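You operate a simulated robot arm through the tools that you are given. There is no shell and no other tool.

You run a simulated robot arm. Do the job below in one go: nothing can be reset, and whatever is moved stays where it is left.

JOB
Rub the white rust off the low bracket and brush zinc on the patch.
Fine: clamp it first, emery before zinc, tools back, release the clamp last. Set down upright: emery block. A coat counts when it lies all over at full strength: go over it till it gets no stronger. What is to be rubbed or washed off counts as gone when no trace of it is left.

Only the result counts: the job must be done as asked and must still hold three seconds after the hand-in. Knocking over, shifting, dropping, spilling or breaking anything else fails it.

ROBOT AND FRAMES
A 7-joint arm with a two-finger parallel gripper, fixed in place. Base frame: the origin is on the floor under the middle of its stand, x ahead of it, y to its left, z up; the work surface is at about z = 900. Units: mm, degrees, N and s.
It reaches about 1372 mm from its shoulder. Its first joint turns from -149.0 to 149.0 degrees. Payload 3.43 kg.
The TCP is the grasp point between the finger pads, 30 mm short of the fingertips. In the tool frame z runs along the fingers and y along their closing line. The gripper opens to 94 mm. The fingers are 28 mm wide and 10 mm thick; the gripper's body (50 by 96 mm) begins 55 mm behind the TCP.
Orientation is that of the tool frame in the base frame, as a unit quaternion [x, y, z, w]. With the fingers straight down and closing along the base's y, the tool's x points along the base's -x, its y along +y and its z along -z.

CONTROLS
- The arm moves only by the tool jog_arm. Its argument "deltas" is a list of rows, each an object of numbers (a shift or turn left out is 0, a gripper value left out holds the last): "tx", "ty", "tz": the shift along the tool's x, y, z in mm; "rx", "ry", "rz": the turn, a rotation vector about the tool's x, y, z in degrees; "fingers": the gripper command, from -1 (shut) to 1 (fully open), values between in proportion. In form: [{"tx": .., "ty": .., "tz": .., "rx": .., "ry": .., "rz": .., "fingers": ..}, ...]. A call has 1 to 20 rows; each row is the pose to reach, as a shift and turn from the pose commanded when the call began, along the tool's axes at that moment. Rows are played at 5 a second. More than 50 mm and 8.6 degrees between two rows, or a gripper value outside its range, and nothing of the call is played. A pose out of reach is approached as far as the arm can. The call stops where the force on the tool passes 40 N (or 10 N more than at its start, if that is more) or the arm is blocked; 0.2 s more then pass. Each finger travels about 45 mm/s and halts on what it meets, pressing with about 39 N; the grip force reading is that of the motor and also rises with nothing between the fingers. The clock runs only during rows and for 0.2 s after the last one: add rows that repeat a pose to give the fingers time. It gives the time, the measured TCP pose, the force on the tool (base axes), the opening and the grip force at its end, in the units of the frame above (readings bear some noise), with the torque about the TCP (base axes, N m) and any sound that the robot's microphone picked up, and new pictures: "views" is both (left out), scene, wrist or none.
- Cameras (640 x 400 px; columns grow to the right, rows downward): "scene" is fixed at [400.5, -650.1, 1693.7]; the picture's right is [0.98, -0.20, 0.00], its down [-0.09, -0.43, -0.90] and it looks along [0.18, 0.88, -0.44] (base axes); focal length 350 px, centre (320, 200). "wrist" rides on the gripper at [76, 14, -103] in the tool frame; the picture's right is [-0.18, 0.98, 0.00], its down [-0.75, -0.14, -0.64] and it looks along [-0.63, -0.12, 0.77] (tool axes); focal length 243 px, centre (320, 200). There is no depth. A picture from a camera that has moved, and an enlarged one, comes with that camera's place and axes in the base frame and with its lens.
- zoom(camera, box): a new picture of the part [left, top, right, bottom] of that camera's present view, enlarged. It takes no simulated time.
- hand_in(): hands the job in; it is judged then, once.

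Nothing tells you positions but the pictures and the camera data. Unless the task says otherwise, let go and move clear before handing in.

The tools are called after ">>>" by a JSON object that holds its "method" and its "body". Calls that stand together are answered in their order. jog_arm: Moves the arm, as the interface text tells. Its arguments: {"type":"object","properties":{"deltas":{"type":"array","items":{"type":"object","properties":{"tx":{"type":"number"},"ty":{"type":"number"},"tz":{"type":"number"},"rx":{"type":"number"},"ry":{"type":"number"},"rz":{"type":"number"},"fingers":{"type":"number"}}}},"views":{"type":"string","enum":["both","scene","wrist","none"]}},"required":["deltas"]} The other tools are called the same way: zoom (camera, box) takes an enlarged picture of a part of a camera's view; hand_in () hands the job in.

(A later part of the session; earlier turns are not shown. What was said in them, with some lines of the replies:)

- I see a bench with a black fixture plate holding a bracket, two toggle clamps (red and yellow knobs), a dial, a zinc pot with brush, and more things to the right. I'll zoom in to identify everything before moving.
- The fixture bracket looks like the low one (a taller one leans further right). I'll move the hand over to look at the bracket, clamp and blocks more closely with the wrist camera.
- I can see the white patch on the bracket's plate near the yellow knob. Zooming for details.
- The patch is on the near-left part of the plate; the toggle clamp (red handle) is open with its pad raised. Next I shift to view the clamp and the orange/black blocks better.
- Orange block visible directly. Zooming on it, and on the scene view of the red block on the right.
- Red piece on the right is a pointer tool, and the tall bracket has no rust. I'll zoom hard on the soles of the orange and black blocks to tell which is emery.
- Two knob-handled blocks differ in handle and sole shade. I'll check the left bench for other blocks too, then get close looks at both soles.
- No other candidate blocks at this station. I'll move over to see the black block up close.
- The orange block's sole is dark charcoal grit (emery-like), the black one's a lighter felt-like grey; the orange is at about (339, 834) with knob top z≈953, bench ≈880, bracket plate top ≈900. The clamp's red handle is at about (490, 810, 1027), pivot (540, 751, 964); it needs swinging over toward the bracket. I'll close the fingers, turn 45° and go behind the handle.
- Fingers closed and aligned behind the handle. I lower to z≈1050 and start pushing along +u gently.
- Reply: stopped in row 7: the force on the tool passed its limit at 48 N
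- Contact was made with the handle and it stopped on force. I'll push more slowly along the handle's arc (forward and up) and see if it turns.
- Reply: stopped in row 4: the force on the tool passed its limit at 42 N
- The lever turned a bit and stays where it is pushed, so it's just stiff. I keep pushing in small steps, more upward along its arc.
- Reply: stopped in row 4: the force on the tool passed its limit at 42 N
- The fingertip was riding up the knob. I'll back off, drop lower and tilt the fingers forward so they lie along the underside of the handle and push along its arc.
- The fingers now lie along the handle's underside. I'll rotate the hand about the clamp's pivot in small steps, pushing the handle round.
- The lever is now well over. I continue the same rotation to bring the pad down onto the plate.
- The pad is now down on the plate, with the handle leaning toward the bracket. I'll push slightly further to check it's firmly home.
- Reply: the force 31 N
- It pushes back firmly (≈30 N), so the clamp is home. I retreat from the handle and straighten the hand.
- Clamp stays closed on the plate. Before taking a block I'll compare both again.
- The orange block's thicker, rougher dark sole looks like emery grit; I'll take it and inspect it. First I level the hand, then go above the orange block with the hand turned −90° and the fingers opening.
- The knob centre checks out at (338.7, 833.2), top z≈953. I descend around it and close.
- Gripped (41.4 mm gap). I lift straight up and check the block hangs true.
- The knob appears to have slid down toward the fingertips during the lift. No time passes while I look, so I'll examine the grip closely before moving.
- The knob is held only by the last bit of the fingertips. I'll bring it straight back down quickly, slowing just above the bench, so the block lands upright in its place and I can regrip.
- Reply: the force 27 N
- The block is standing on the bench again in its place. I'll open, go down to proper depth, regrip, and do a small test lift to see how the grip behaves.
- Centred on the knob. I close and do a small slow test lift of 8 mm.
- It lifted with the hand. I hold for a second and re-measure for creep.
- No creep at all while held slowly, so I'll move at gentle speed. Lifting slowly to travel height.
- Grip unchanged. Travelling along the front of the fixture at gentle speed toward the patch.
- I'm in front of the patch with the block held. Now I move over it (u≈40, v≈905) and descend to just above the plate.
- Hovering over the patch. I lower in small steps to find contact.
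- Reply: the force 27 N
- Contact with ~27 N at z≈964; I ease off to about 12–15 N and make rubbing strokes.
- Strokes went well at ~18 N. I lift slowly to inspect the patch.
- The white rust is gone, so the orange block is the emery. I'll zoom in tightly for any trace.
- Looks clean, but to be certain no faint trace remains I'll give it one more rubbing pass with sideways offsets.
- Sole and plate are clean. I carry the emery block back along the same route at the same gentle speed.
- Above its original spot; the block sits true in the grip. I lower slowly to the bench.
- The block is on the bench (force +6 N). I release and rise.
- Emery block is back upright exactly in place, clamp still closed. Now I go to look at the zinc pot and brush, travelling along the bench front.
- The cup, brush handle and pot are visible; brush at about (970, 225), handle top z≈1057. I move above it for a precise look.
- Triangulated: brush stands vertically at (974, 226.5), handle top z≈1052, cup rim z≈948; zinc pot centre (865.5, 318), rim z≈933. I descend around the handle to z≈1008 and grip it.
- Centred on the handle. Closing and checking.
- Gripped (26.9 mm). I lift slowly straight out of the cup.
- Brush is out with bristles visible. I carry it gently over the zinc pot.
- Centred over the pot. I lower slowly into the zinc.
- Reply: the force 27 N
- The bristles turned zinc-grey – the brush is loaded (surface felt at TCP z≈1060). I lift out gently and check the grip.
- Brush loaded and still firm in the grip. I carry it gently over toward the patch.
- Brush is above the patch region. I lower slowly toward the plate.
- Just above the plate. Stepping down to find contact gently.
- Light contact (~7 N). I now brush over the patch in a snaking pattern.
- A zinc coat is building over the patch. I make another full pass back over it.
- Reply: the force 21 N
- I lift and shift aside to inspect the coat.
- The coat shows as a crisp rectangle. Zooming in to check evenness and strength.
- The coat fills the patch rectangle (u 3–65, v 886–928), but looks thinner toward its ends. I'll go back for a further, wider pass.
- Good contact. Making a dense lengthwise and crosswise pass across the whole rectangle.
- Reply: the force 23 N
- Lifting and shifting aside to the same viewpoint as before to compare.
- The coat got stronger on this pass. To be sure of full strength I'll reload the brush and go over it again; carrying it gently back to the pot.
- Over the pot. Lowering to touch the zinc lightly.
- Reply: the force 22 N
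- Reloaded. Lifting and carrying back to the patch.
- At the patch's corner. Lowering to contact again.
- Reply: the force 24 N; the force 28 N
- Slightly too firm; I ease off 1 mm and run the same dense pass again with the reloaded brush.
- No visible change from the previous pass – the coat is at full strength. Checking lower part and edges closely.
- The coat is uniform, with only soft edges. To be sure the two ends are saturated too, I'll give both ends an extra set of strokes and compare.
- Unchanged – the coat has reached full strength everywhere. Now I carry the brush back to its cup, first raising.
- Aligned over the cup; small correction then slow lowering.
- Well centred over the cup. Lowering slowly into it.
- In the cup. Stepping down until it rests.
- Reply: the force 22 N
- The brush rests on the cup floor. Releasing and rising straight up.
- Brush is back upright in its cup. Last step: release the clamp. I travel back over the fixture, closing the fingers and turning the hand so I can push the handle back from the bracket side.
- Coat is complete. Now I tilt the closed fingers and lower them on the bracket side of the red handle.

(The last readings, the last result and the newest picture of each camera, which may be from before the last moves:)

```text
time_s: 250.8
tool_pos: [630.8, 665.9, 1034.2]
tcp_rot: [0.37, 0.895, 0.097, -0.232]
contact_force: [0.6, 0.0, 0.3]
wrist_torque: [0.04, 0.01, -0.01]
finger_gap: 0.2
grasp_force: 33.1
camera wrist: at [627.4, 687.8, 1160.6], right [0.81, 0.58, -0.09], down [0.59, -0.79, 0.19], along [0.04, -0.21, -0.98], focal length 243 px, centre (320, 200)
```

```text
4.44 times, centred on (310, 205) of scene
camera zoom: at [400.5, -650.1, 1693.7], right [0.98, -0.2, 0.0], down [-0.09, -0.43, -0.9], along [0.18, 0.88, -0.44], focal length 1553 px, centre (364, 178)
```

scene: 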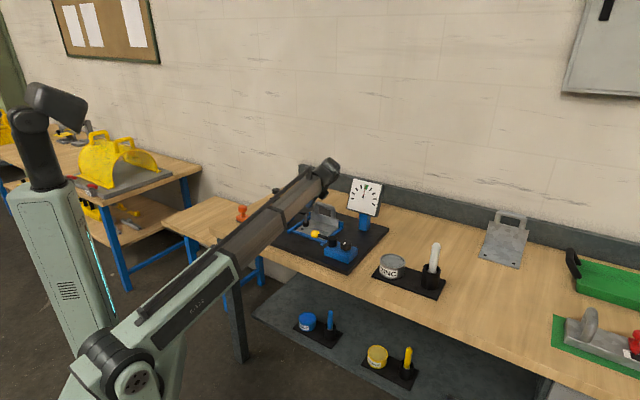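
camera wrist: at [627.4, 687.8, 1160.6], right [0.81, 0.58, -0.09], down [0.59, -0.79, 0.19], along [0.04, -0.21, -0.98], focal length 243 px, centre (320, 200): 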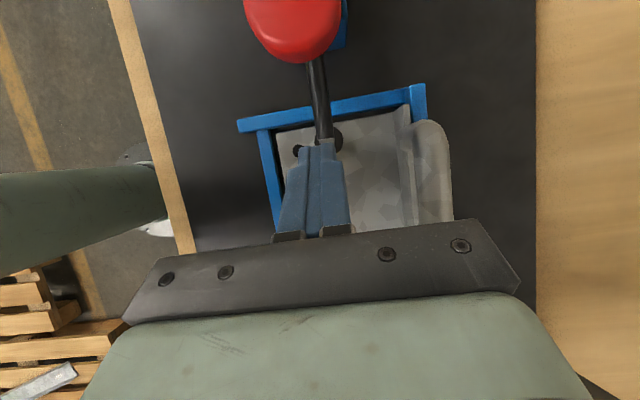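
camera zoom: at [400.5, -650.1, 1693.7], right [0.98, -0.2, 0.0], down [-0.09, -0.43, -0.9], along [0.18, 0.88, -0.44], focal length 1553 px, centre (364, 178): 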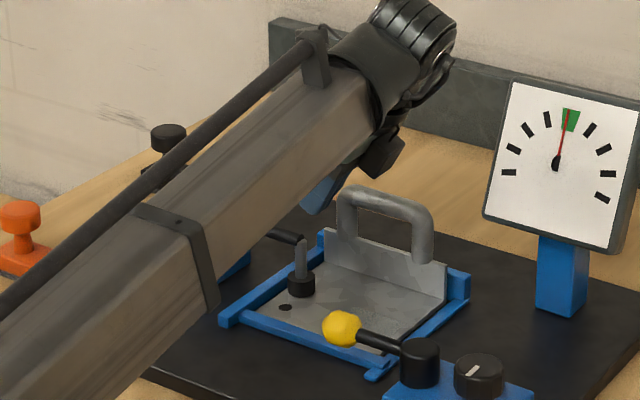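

The fingers are lined up with the handle on the bracket side. I close the gap and rotate the hand about the pivot, pushing the handle back.

>>> {"method": "jog_arm", "body": {"deltas": [{"tx": 15, "tz": 6}, {"tx": 30, "tz": 11}, {"tx": 33.9, "tz": 9.5, "ry": -2}, {"tx": 37.8, "tz": 8.2, "ry": -4}, {"tx": 41.8, "tz": 7, "ry": -6}, {"tx": 45.8, "tz": 5.9, "ry": -8}, {"tx": 49.9, "tz": 5, "ry": -10}, {"tx": 54, "tz": 4.2, "ry": -12}, {"tx": 58.1, "tz": 3.5, "ry": -14}, {"tx": 62.2, "tz": 3, "ry": -16}, {"tx": 66.4, "tz": 2.7, "ry": -18}, {"tx": 70.5, "tz": 2.5, "ry": -20}, {"tx": 74.7, "tz": 2.4, "ry": -22}, {"tx": 78.9, "tz": 2.5, "ry": -24}, {"tx": 83, "tz": 2.7, "ry": -26}, {"tx": 87.2, "tz": 3.1, "ry": -28}, {"tx": 91.3, "tz": 3.6, "ry": -30}], "views": "both"}}

>>> {"method": "zoom", "body": {"camera": "scene", "box": [260, 160, 360, 250]}}

```text
time_s: 254.4
tool_pos: [571.2, 724.3, 1076.6]
tcp_rot: [0.383, 0.924, -0.002, 0.008]
contact_force: [0.9, -1.1, 0.1]
wrist_torque: [-0.04, -0.02, -0.02]
finger_gap: 0.0
grasp_force: 32.6
camera wrist: at [526.6, 789.7, 1177.7], right [0.82, 0.57, 0.01], down [0.42, -0.63, 0.65], along [0.37, -0.54, -0.76], focal length 243 px, centre (320, 200)
```

scene: 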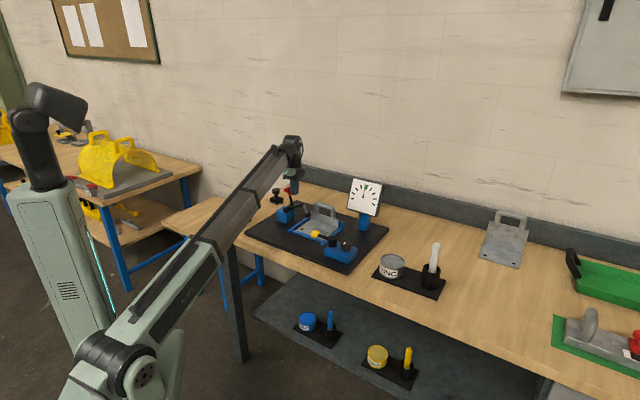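
wrist: 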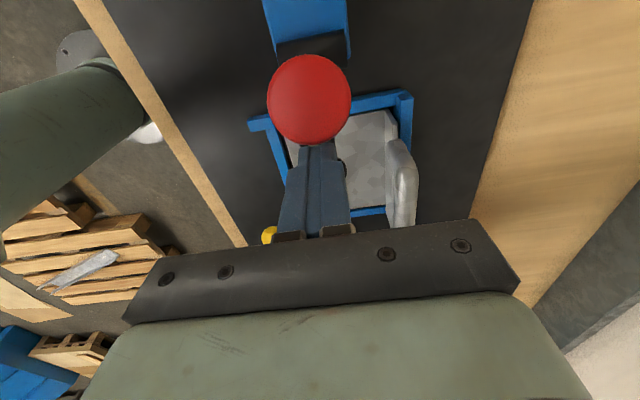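

```text
4.44 times, centred on (310, 205) of scene
camera zoom: at [400.5, -650.1, 1693.7], right [0.98, -0.2, 0.0], down [-0.09, -0.43, -0.9], along [0.18, 0.88, -0.44], focal length 1553 px, centre (364, 178)
```

zoom: 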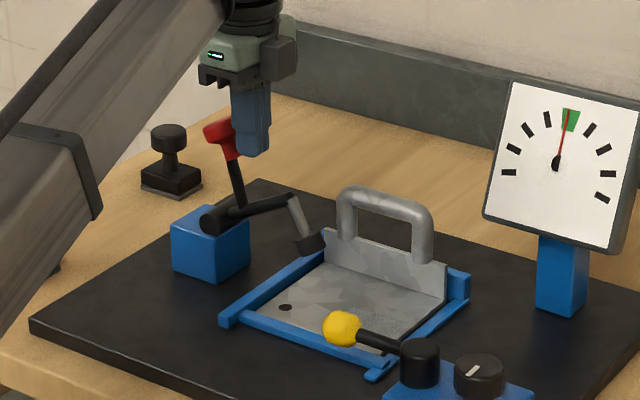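

The clamp has opened and the pad lifted. I continue rotating to lay the handle back to its open rest.

>>> {"method": "jog_arm", "body": {"deltas": [{"tx": 5.9, "tz": -2.1, "ry": -3}, {"tx": 11.9, "tz": -3.8, "ry": -6}, {"tx": 18, "tz": -5.3, "ry": -9}, {"tx": 24.2, "tz": -6.4, "ry": -12}, {"tx": 30.4, "tz": -7.2, "ry": -15}, {"tx": 36.7, "tz": -7.6, "ry": -18}, {"tx": 43, "tz": -7.8, "ry": -21}, {"tx": 49.2, "tz": -7.6, "ry": -24}, {"tx": 55.5, "tz": -7.1, "ry": -27}, {"tx": 61.7, "tz": -6.2, "ry": -30}, {"tx": 67.9, "tz": -5.1, "ry": -33}, {"tx": 74, "tz": -3.6, "ry": -36}, {"tx": 80, "tz": -1.8, "ry": -39}, {"tx": 85.9, "tz": 0.3, "ry": -42}], "views": "both"}}

>>> {"method": "zoom", "body": {"camera": "scene", "box": [250, 165, 350, 245]}}

```text
time_s: 257.4
tool_pos: [509.3, 785.1, 1075.1]
tcp_rot: [0.357, 0.86, -0.139, 0.338]
contact_force: [0.1, 0.0, -0.4]
wrist_torque: [0.01, -0.02, 0.03]
finger_gap: 0.0
grasp_force: 33.1
camera wrist: at [431.5, 883.6, 1097.3], right [0.79, 0.6, 0.13], down [-0.02, -0.18, 0.98], along [0.61, -0.78, -0.13], focal length 243 px, centre (320, 200)
```

scene: 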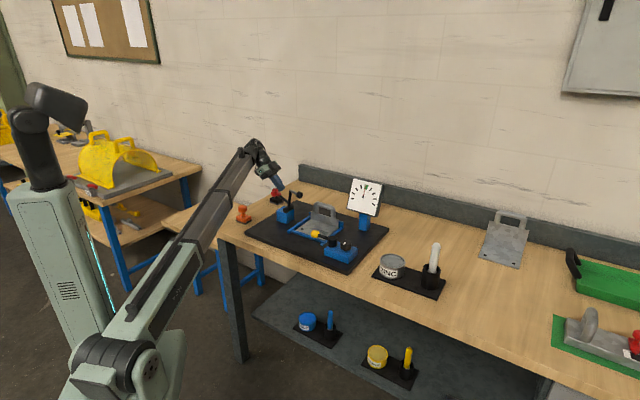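
wrist: 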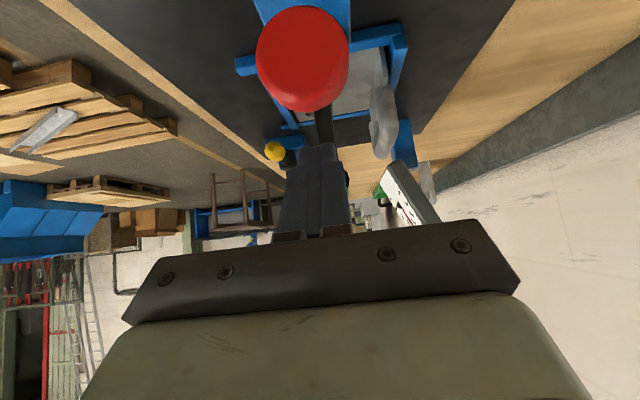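

```text
5.00 times, centred on (300, 205) of scene
camera zoom: at [400.5, -650.1, 1693.7], right [0.98, -0.2, 0.0], down [-0.09, -0.43, -0.9], along [0.18, 0.88, -0.44], focal length 1747 px, centre (420, 175)
```

zoom: 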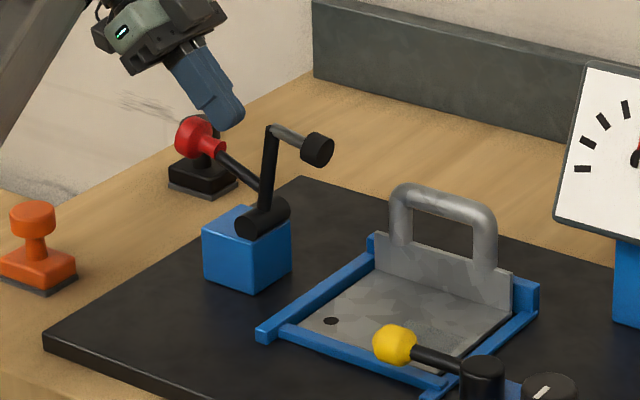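

The lever is back at its original open rest. I retract along the finger axis, clear of it, and straighten up.

>>> {"method": "jog_arm", "body": {"deltas": [{"tx": -3, "tz": -10}, {"tx": -6, "tz": -30}, {"tx": -10, "tz": -55}, {"tx": -15, "tz": -85}, {"tx": -20, "tz": -115}, {"tx": -25, "tz": -140}, {"tx": -25, "tz": -145, "ry": 8}, {"tx": -25, "tz": -150, "ry": 16}, {"tx": -25, "tz": -155, "ry": 24}, {"tx": -25, "tz": -160, "ry": 32}, {"tx": -25, "tz": -165, "ry": 40}, {"tx": -25, "tz": -165, "ry": 42.5}], "views": "both"}}

>>> {"method": "zoom", "body": {"camera": "scene", "box": [230, 160, 400, 280]}}

>>> {"method": "zoom", "body": {"camera": "scene", "box": [295, 205, 355, 250]}}

>>> {"method": "zoom", "body": {"camera": "scene", "box": [360, 220, 460, 310]}}

```text
time_s: 260.0
tool_pos: [443.9, 851.9, 1212.3]
tcp_rot: [0.383, 0.924, 0.0, 0.003]
contact_force: [-0.2, 0.1, 0.8]
wrist_torque: [0.01, -0.03, 0.0]
finger_gap: 0.0
grasp_force: 32.9
out of reach, approached as far as the arm can: row 2, 3, 4, 5, 6, 7, 8, 9, 10
camera wrist: at [399.5, 915.6, 1314.0], right [0.83, 0.56, 0.0], down [0.43, -0.63, 0.65], along [0.37, -0.53, -0.76], focal length 243 px, centre (320, 200)
```

scene: 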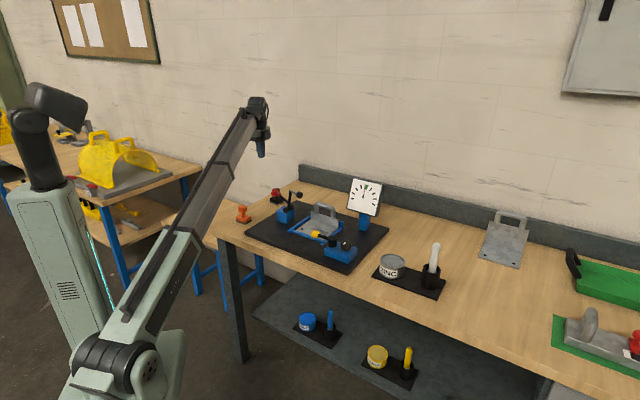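
wrist: 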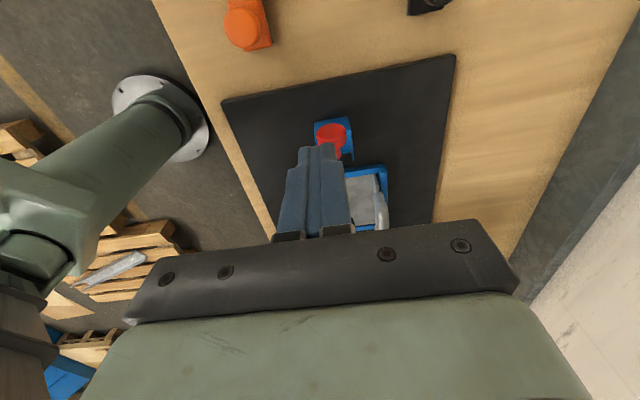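

```text
3.33 times, centred on (315, 220) of scene
camera zoom: at [400.5, -650.1, 1693.7], right [0.98, -0.2, 0.0], down [-0.09, -0.43, -0.9], along [0.18, 0.88, -0.44], focal length 1165 px, centre (337, 133)
```

zoom: 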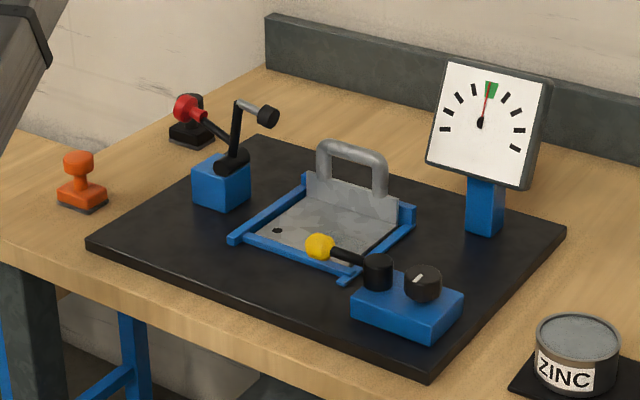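

```text
8.89 times, centred on (325, 228) of scene
camera zoom: at [400.5, -650.1, 1693.7], right [0.98, -0.2, 0.0], down [-0.09, -0.43, -0.9], along [0.18, 0.88, -0.44], focal length 3106 px, centre (276, -44)
```

zoom: 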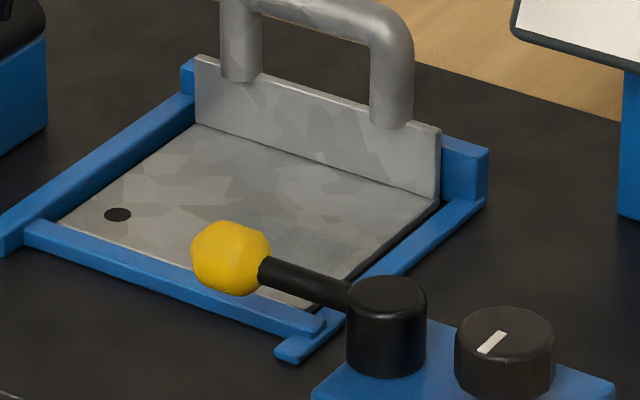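

```text
4.44 times, centred on (410, 265) of scene
camera zoom: at [400.5, -650.1, 1693.7], right [0.98, -0.2, 0.0], down [-0.09, -0.43, -0.9], along [0.18, 0.88, -0.44], focal length 1553 px, centre (-80, -89)
```

zoom: 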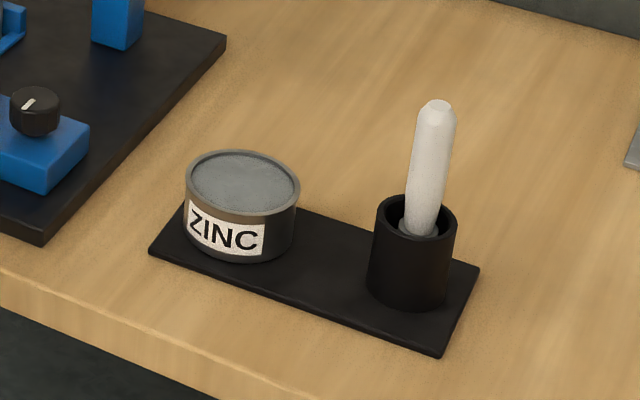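

Everything matches the starting layout: the clamp is open, the emery block is upright in its spot, the brush is in its cup, and the pot, gauge and levers haven't moved. The patch is rust-free with a full zinc coat, and the hand is empty and clear, so I'm handing in.

>>> {"method": "hand_in", "body": {}}

```text
The job is handed in.
```

The job is handed in: the white rust is off the low bracket and the patch has its zinc coat. The result hasn't been reported back yet.

- **Clamp:** I closed the red-handled clamp on the bracket before starting and opened it again as the very last step. It is back at its original open position.
- **Rust:** I rubbed the patch with the orange block until close-up views showed no trace, then gave it extra passes. Neither block was labelled, so I chose the orange one from its darker, rougher sole; the rust coming off confirmed it.
- **Zinc:** I loaded the brush twice and made several full passes over the patch. The last two rounds made no visible difference, so I took the coat as full strength. It fades slightly at the two short ends; extra strokes there changed nothing.
- **Tools:** The emery block stands upright in its original spot and the brush is back in its cup.

On my first lift, the emery block slid down in the fingers. I lowered it back to its place before it dropped, regripped it and moved slowly after that. In the last pictures, nothing else had moved.
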